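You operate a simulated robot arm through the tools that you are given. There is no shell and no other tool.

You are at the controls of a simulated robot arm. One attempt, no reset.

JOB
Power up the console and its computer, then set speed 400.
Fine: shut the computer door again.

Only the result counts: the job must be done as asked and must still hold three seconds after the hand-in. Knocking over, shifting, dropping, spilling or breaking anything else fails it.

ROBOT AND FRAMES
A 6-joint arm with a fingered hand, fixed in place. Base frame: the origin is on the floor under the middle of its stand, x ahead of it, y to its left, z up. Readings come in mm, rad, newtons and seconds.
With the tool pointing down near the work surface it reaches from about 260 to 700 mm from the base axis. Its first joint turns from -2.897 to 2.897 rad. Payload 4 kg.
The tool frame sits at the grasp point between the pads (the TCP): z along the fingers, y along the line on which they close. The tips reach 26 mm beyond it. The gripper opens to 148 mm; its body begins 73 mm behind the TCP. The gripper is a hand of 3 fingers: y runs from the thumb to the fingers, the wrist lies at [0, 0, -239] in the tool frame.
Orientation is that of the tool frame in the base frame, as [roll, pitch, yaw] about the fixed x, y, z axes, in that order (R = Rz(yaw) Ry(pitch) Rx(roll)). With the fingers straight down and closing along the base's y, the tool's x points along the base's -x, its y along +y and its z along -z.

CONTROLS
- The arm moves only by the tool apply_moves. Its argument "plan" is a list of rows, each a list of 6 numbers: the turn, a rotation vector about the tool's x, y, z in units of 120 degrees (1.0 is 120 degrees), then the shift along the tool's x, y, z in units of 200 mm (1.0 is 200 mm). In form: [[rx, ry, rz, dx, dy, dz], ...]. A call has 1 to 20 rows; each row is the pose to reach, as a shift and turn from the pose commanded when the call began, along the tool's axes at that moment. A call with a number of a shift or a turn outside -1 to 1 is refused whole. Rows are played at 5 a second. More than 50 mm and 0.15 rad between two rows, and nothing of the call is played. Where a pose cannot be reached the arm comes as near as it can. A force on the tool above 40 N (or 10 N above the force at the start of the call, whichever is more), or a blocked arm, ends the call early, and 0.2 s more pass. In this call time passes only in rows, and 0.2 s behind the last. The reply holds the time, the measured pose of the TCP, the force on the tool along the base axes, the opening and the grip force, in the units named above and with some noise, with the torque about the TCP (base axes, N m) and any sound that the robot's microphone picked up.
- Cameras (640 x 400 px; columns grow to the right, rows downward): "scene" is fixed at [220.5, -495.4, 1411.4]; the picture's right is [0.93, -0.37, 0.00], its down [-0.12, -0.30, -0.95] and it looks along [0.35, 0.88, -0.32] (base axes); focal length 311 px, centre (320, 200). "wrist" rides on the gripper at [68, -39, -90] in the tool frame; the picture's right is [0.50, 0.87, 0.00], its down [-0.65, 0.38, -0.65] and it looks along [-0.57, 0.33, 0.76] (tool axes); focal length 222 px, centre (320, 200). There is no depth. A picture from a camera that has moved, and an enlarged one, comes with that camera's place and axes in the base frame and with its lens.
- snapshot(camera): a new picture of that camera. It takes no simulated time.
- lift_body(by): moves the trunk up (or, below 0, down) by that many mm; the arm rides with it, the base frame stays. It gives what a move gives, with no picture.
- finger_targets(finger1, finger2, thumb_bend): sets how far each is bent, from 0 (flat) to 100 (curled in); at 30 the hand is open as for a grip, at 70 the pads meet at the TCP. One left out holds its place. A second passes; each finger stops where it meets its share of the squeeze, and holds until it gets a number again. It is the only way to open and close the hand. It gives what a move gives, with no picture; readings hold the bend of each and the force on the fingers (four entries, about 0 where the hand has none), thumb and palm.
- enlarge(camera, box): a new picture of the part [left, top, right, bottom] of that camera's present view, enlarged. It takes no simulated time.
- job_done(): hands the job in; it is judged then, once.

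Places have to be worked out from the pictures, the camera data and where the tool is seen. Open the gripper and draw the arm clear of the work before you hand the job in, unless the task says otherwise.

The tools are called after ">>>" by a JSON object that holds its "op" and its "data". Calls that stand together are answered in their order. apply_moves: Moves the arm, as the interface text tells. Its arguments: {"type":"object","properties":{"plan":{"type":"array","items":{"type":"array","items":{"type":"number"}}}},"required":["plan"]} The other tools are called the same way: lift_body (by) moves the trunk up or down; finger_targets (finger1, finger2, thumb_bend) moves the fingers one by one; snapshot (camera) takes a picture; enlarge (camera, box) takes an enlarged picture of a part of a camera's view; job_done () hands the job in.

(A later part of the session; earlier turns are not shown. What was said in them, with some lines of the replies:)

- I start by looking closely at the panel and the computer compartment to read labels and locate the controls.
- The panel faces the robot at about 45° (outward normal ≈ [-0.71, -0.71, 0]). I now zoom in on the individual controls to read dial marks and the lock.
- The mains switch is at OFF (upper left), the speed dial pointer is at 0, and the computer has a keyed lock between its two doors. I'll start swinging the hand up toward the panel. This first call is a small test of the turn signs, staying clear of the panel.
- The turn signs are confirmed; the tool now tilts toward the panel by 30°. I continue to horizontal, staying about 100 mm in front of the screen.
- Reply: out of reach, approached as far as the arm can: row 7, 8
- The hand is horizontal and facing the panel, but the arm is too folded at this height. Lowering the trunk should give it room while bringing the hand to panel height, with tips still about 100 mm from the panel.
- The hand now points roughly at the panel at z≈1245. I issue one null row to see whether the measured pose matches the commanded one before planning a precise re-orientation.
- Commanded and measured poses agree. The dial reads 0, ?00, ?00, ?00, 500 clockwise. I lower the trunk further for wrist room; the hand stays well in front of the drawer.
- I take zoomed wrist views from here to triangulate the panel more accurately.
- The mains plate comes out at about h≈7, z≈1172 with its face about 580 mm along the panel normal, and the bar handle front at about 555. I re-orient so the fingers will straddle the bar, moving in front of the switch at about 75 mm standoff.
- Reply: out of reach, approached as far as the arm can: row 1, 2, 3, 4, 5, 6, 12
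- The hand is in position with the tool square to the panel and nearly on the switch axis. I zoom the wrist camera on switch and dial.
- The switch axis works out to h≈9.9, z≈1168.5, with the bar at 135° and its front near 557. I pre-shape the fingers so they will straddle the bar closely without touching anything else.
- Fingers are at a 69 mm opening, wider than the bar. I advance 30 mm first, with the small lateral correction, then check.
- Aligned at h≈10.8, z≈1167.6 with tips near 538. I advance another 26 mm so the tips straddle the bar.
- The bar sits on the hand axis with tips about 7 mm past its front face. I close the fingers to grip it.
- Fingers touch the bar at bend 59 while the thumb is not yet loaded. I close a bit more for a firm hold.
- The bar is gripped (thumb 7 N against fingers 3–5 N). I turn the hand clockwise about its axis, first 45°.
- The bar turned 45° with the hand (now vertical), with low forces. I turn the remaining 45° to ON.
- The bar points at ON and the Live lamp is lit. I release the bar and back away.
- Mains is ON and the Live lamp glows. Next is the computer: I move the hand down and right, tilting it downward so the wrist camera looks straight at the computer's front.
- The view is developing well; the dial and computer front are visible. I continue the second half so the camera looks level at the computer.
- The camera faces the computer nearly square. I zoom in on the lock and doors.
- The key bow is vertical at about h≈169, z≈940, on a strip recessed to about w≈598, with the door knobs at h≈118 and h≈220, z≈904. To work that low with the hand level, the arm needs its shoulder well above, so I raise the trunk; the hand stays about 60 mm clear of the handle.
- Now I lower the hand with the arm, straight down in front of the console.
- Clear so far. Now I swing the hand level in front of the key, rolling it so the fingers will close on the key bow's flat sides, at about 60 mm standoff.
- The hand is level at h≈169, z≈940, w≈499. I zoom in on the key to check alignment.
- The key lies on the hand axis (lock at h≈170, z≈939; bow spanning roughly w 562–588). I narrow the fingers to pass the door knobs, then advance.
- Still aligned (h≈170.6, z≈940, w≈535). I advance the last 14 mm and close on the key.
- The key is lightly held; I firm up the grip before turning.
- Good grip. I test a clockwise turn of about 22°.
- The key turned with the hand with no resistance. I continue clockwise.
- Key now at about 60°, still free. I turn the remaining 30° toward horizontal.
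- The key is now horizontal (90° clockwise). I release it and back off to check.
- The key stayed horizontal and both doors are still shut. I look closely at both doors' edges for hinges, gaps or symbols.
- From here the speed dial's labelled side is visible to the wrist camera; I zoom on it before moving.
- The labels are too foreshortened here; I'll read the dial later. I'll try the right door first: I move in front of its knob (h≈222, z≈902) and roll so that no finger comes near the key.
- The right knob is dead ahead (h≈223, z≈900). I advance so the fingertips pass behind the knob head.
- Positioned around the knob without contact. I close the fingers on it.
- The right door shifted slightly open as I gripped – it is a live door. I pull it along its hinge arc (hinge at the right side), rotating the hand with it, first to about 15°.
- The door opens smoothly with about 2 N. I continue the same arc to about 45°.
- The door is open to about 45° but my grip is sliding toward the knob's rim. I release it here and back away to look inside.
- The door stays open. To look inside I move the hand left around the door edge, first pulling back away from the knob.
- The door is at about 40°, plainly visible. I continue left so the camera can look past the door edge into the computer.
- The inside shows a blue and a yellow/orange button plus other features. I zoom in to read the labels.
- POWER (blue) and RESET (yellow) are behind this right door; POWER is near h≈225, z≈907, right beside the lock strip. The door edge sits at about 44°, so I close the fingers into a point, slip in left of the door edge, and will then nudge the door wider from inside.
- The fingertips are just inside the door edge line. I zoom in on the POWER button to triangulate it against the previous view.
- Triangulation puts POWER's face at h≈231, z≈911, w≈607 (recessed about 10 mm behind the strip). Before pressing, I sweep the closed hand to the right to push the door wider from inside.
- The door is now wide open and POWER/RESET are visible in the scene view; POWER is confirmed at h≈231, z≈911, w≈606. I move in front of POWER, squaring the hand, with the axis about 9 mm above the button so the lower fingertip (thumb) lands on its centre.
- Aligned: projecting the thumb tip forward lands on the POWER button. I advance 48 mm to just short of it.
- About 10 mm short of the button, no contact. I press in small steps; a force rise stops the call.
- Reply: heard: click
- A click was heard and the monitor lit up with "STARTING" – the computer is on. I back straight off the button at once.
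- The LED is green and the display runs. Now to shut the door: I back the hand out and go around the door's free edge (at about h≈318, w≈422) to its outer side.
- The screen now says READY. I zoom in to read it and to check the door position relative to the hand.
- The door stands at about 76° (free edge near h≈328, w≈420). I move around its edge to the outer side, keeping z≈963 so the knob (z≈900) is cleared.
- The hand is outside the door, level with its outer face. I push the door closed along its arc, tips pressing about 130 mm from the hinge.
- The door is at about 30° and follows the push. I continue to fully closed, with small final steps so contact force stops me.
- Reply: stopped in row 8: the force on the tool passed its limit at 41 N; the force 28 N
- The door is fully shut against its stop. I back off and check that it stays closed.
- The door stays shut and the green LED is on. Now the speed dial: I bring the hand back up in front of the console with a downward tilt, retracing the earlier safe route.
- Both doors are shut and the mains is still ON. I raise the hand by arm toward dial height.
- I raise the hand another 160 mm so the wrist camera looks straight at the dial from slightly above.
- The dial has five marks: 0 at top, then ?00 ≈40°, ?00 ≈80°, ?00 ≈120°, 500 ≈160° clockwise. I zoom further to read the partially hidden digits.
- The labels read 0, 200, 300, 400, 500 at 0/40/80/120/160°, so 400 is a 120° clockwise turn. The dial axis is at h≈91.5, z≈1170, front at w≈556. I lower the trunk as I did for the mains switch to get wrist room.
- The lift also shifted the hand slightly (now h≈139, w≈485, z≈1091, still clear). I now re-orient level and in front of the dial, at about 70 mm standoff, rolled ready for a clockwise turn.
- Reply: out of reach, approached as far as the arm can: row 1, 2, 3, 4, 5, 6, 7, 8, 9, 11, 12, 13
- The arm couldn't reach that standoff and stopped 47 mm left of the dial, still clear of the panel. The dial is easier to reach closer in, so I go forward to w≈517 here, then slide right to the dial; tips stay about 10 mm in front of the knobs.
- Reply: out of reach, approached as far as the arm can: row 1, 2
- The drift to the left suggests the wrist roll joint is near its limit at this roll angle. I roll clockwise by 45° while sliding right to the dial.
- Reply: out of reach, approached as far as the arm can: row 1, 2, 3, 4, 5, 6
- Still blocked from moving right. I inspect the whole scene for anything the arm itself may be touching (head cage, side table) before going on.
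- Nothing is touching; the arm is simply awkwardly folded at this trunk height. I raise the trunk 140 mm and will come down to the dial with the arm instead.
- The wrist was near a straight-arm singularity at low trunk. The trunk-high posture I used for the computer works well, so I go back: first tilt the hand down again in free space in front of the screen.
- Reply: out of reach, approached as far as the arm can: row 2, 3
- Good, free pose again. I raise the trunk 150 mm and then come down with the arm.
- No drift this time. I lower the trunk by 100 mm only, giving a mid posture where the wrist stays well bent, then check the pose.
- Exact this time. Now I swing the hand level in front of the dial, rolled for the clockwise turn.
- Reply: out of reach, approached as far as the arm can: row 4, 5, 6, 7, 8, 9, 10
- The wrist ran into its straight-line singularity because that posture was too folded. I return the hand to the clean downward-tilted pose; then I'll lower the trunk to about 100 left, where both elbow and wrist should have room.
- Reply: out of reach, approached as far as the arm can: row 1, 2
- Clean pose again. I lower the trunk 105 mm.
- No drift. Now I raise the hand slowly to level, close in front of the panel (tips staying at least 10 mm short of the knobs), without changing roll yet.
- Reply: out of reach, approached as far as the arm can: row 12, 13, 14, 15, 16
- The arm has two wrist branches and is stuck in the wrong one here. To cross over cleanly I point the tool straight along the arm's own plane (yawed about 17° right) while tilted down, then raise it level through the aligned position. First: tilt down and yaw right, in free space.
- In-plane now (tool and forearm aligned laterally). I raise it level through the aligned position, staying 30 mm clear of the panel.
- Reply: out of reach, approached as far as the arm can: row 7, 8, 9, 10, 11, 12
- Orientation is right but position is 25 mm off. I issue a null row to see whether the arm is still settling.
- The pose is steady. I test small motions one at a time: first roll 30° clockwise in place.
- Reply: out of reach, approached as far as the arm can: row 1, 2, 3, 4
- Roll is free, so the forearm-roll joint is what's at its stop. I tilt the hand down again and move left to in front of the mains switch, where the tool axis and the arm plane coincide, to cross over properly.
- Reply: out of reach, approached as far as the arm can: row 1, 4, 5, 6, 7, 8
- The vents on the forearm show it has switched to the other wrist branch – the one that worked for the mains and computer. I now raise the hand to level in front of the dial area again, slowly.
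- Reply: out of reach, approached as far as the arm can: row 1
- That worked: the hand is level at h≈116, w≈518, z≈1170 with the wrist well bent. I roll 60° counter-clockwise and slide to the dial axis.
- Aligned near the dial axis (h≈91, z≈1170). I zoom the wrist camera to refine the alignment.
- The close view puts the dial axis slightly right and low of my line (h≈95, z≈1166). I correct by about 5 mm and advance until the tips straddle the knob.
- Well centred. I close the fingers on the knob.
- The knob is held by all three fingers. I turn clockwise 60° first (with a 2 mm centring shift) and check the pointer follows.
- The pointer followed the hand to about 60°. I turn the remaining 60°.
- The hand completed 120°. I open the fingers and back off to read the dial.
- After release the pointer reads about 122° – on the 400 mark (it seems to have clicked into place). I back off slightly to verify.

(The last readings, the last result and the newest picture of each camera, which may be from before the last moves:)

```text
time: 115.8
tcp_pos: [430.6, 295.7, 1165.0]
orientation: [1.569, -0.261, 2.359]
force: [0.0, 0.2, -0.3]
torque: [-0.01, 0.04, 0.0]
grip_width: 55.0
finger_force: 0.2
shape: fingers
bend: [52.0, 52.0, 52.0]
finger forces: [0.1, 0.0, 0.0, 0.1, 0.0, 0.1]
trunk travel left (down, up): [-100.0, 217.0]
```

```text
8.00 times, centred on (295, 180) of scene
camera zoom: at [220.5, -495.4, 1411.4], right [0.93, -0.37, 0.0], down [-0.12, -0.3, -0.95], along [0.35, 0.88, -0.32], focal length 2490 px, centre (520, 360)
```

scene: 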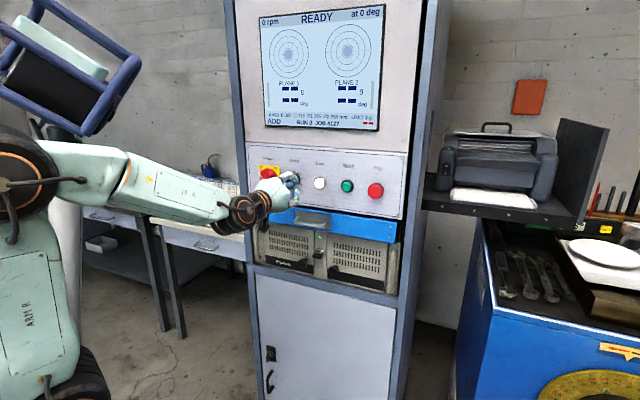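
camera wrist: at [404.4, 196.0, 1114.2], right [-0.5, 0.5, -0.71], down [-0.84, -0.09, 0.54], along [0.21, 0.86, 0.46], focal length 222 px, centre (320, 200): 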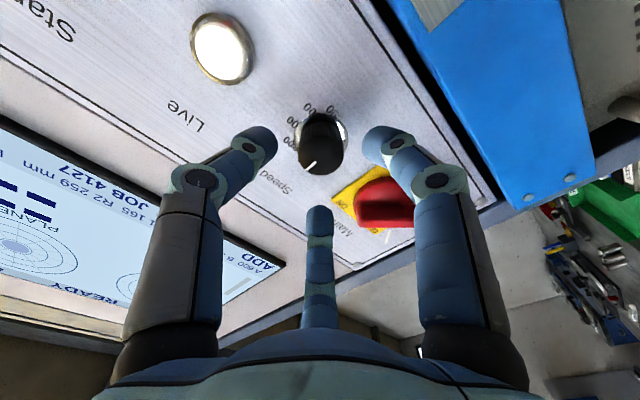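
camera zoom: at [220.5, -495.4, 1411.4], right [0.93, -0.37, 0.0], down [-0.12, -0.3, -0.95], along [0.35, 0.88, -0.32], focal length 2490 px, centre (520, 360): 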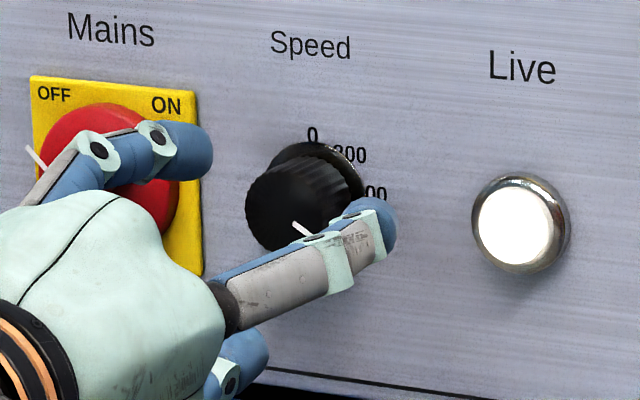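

The pointer sits by the 400 label (≈118–122°). I roll the hand back in place and then withdraw upward to get a full view.

>>> {"op": "apply_moves", "data": {"plan": [[0, 0, -0.0625, 0, 0, 0], [0, 0, -0.125, 0, 0, 0], [0, 0, -0.1875, 0, 0, 0], [0, 0, -0.25, 0, 0, 0], [0, 0, -0.3125, 0, 0, 0], [0, 0, -0.375, 0, 0, 0], [0, 0, -0.4375, 0, 0, 0], [0, 0, -0.5, 0, 0, 0]]}}

>>> {"op": "enlarge", "data": {"camera": "wrist", "box": [250, 60, 400, 200]}}

```text
time: 117.6
tcp_pos: [430.4, 295.5, 1164.2]
orientation: [1.568, 0.787, 2.356]
force: [0.2, -0.1, -0.3]
torque: [0.02, 0.01, -0.01]
grip_width: 55.0
finger_force: 0.1
shape: fingers
bend: [52.0, 52.0, 52.0]
finger forces: [0.1, 0.0, 0.1, 0.1, 0.1, 0.0]
trunk travel left (down, up): [-100.0, 217.0]
```

```text
2.86 times, centred on (325, 130) of wrist
camera zoom: at [353.2, 246.6, 1088.7], right [-0.68, 0.68, 0.26], down [-0.32, -0.6, 0.73], along [0.65, 0.42, 0.63], focal length 635 px, centre (306, 400)
```

zoom: 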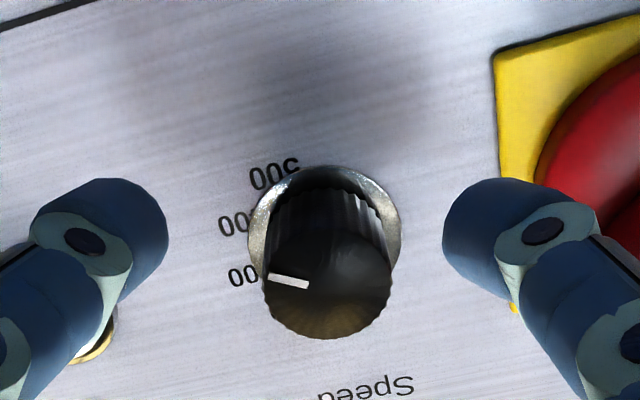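

The dial pointer measures about 117–122° in three views. I withdraw the hand up and back to get an unobstructed scene view for a precise check.

>>> {"op": "apply_moves", "data": {"plan": [[0.0147, 0.0147, 0, -0.028, 0.0, -0.02], [0.0295, 0.0295, 0, -0.056, 0.0, -0.04], [0.0442, 0.0442, 0, -0.084, 0.0, -0.065], [0.0589, 0.0589, 0, -0.1, 0.01, -0.09], [0.0737, 0.0737, 0, -0.11, 0.02, -0.115], [0.0884, 0.0884, 0, -0.12, 0.03, -0.14], [0.1031, 0.1031, 0, -0.13, 0.04, -0.165], [0.1178, 0.1178, 0, -0.14, 0.05, -0.19], [0.1326, 0.1326, 0, -0.15, 0.06, -0.215], [0.1473, 0.1473, 0, -0.16, 0.07, -0.24]]}}

>>> {"op": "snapshot", "data": {"camera": "wrist"}}

>>> {"op": "snapshot", "data": {"camera": "scene"}}

```text
time: 119.8
tcp_pos: [406.0, 253.5, 1197.4]
orientation: [2.153, 0.695, 2.757]
force: [0.4, -0.4, 1.0]
torque: [-0.01, -0.02, 0.01]
grip_width: 55.1
finger_force: 0.1
shape: fingers
bend: [52.0, 52.0, 52.0]
finger forces: [0.1, 0.0, 0.0, 0.0, 0.1, 0.0]
trunk travel left (down, up): [-100.0, 217.0]
```

```text
taken
camera wrist: at [311.0, 186.5, 1166.9], right [-0.61, 0.76, 0.23], down [-0.06, -0.34, 0.94], along [0.79, 0.55, 0.25], focal length 222 px, centre (320, 200)
```

wrist: 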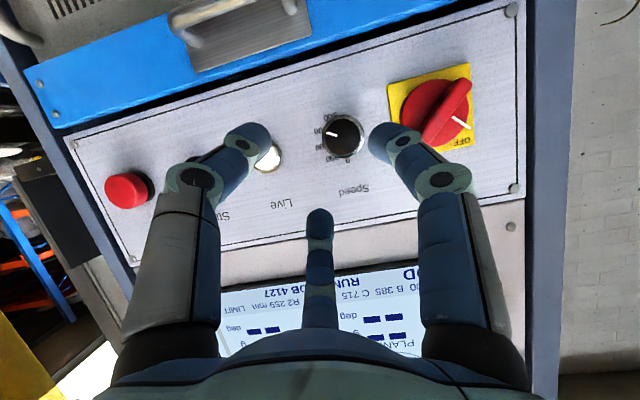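

```text
taken
```

scene: 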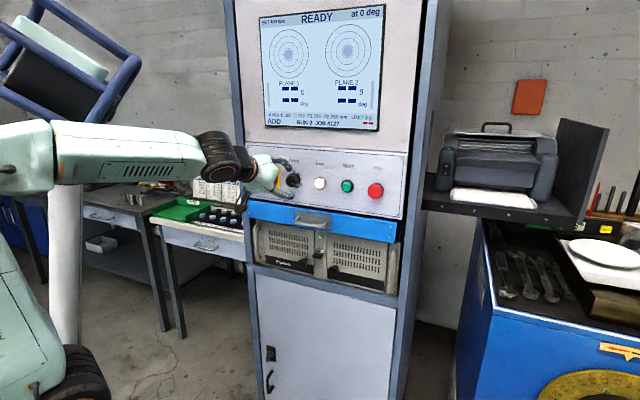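

The screen's top-left text changed. I zoom in on the screen and on the dial from both cameras.

>>> {"op": "enlarge", "data": {"camera": "scene", "box": [255, 5, 345, 60]}}

>>> {"op": "enlarge", "data": {"camera": "wrist", "box": [305, 100, 375, 170]}}

>>> {"op": "enlarge", "data": {"camera": "scene", "box": [275, 160, 315, 195]}}

```text
7.11 times, centred on (300, 32) of scene
camera zoom: at [220.5, -495.4, 1411.4], right [0.93, -0.37, 0.0], down [-0.12, -0.3, -0.95], along [0.35, 0.88, -0.32], focal length 2214 px, centre (462, 1391)
```

zoom: 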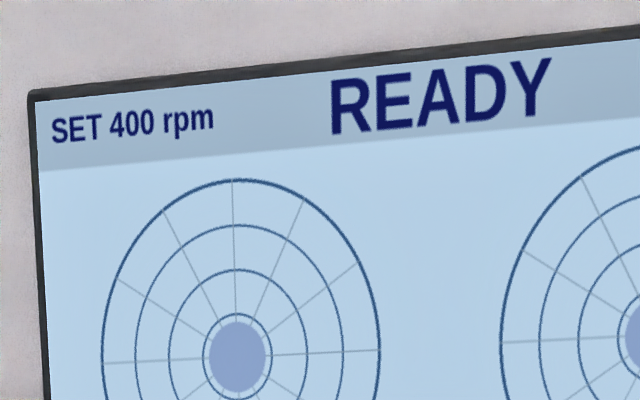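

```text
5.71 times, centred on (340, 135) of wrist
camera zoom: at [311.0, 186.5, 1166.9], right [-0.61, 0.76, 0.23], down [-0.06, -0.34, 0.94], along [0.79, 0.55, 0.25], focal length 1269 px, centre (206, 571)
```

zoom: 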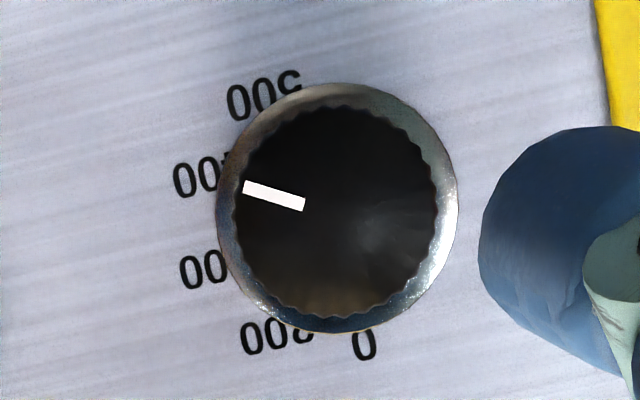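

```text
11.43 times, centred on (295, 178) of scene
camera zoom: at [220.5, -495.4, 1411.4], right [0.93, -0.37, 0.0], down [-0.12, -0.3, -0.95], along [0.35, 0.88, -0.32], focal length 3557 px, centre (606, 457)
```

zoom: 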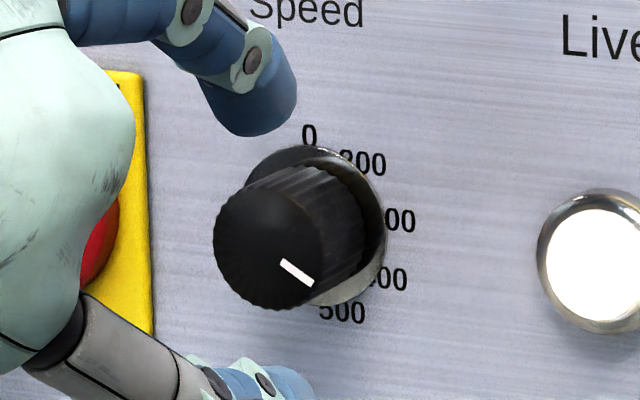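

The screen reads "SET 400 rpm" and the pointer is on 400. I draw the arm back from the console and open the hand.

>>> {"op": "apply_moves", "data": {"plan": [[0, 0, 0, -0.041, 0.0413, -0.0823], [0, 0, 0, -0.082, 0.0825, -0.1645], [0, 0, 0, -0.123, 0.1238, -0.2468], [0, 0, 0, -0.164, 0.165, -0.329]]}}

>>> {"op": "finger_targets", "data": {"finger1": 30, "finger2": 30, "thumb_bend": 30}}

>>> {"op": "snapshot", "data": {"camera": "scene"}}

>>> {"op": "snapshot", "data": {"camera": "wrist"}}

```text
time: 120.8
tcp_pos: [376.7, 223.6, 1269.7]
orientation: [2.153, 0.698, 2.755]
force: [0.4, 0.2, -0.3]
torque: [-0.02, -0.03, 0.0]
grip_width: 54.7
finger_force: 0.0
shape: fingers
bend: [52.0, 52.0, 52.0]
finger forces: [0.0, 0.1, 0.0, 0.0, 0.1, 0.0]
trunk travel left (down, up): [-100.0, 217.0]
```

```text
time: 121.8
tcp_pos: [377.8, 224.4, 1269.2]
orientation: [2.152, 0.695, 2.757]
force: [0.4, -0.3, 1.0]
torque: [0.03, -0.02, -0.02]
grip_width: 126.4
finger_force: 0.1
shape: fingers
bend: [30.0, 30.0, 30.0]
finger forces: [0.0, 0.0, 0.1, 0.1, 0.1, 0.1]
trunk travel left (down, up): [-100.0, 217.0]
```

```text
taken
```

scene: 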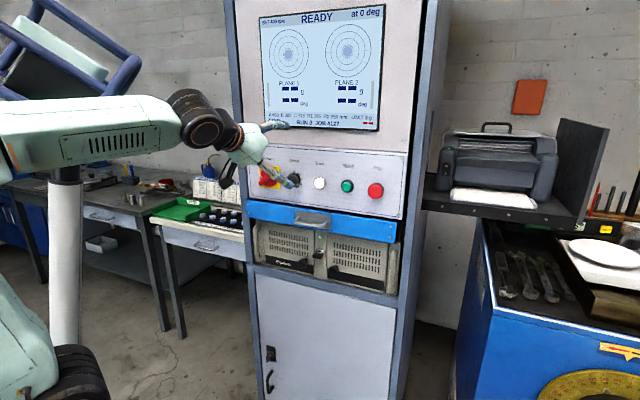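

```text
taken
camera wrist: at [283.1, 157.8, 1238.7], right [-0.61, 0.76, 0.24], down [-0.06, -0.34, 0.94], along [0.79, 0.55, 0.25], focal length 222 px, centre (320, 200)
```

wrist: 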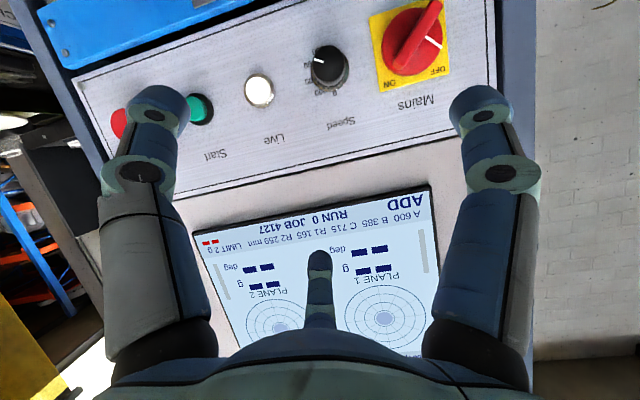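

The hand is open and more than 100 mm from the console. Final check of the door, panel and surroundings.

>>> {"op": "enlarge", "data": {"camera": "scene", "box": [240, 205, 410, 310]}}

>>> {"op": "enlarge", "data": {"camera": "scene", "box": [240, 140, 410, 230]}}

>>> {"op": "enlarge", "data": {"camera": "scene", "box": [250, 0, 395, 135]}}

>>> {"op": "enlarge", "data": {"camera": "scene", "box": [60, 150, 260, 290]}}

```text
3.76 times, centred on (325, 258) of scene
camera zoom: at [220.5, -495.4, 1411.4], right [0.93, -0.37, 0.0], down [-0.12, -0.3, -0.95], along [0.35, 0.88, -0.32], focal length 1172 px, centre (301, -16)
```

zoom: 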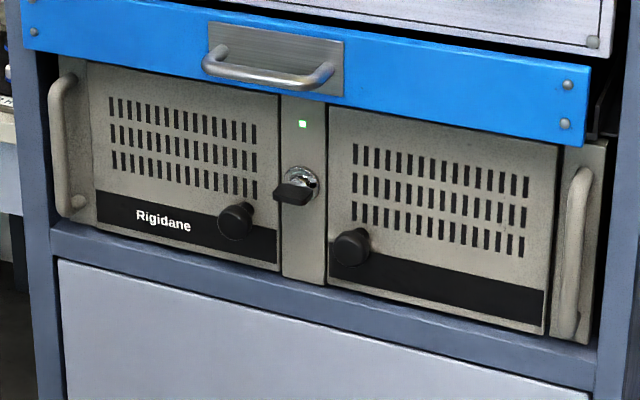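

```text
3.76 times, centred on (325, 185) of scene
camera zoom: at [220.5, -495.4, 1411.4], right [0.93, -0.37, 0.0], down [-0.12, -0.3, -0.95], along [0.35, 0.88, -0.32], focal length 1172 px, centre (301, 256)
```

zoom: 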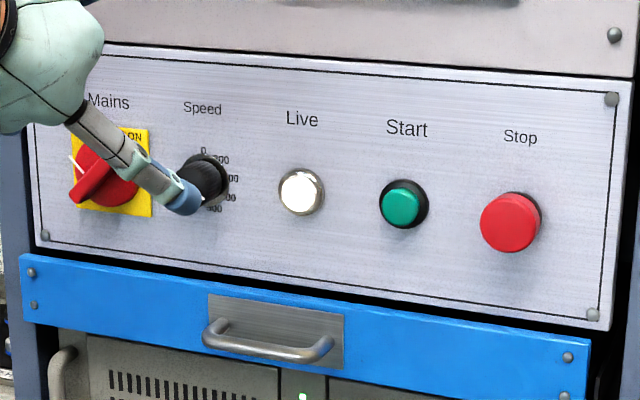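

```text
2.96 times, centred on (322, 68) of scene
camera zoom: at [220.5, -495.4, 1411.4], right [0.93, -0.37, 0.0], down [-0.12, -0.3, -0.95], along [0.35, 0.88, -0.32], focal length 922 px, centre (313, 593)
```

zoom: 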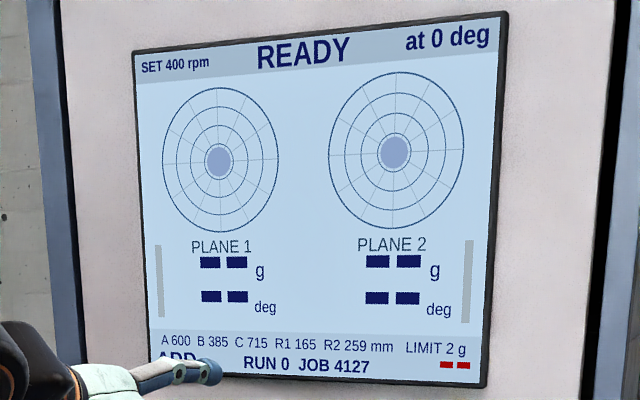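

```text
2.86 times, centred on (160, 220) of scene
camera zoom: at [220.5, -495.4, 1411.4], right [0.93, -0.37, 0.0], down [-0.12, -0.3, -0.95], along [0.35, 0.88, -0.32], focal length 889 px, centre (777, 143)
```

zoom: 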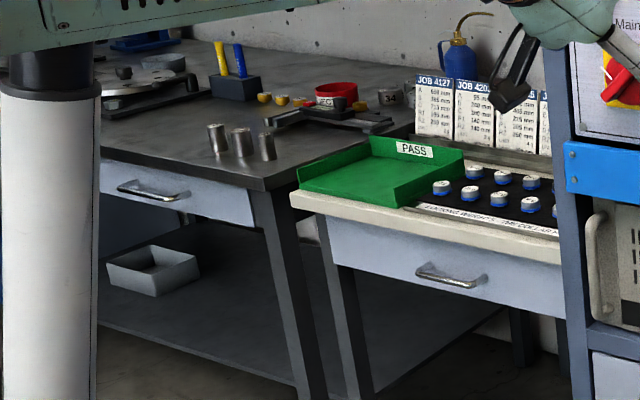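

Everything checks out. Mains is ON with the Live lamp lit, the computer shows READY with "SET 400 rpm", and both doors are flush as at the start. The bench items are undisturbed and the hand is open and clear, so I hand in the job.

>>> {"op": "job_done", "data": {}}

```text
The job is handed in.
```

The console and its computer are on, the speed is set to 400, and the computer door is shut again. I handed the job in with all of this visible in the final pictures.

- **Console:** the Mains switch is at ON and the Live lamp is lit. I did not press Start.
- **Computer:** I turned the key, opened the right-hand door and pressed POWER. The green light is on and the screen shows READY.
- **Speed:** the dial pointer is on 400 and the screen reads "SET 400 rpm".
- **Door:** pushed fully shut. It sits flush, as it did at the start, and stayed that way until hand-in.
- **Key:** I left it horizontal in the lock; it was vertical at the start, and I did not turn it back.
- **Surroundings:** the drawer, the left door and the items on the bench look undisturbed. The hand is open and more than 100 mm from the console.
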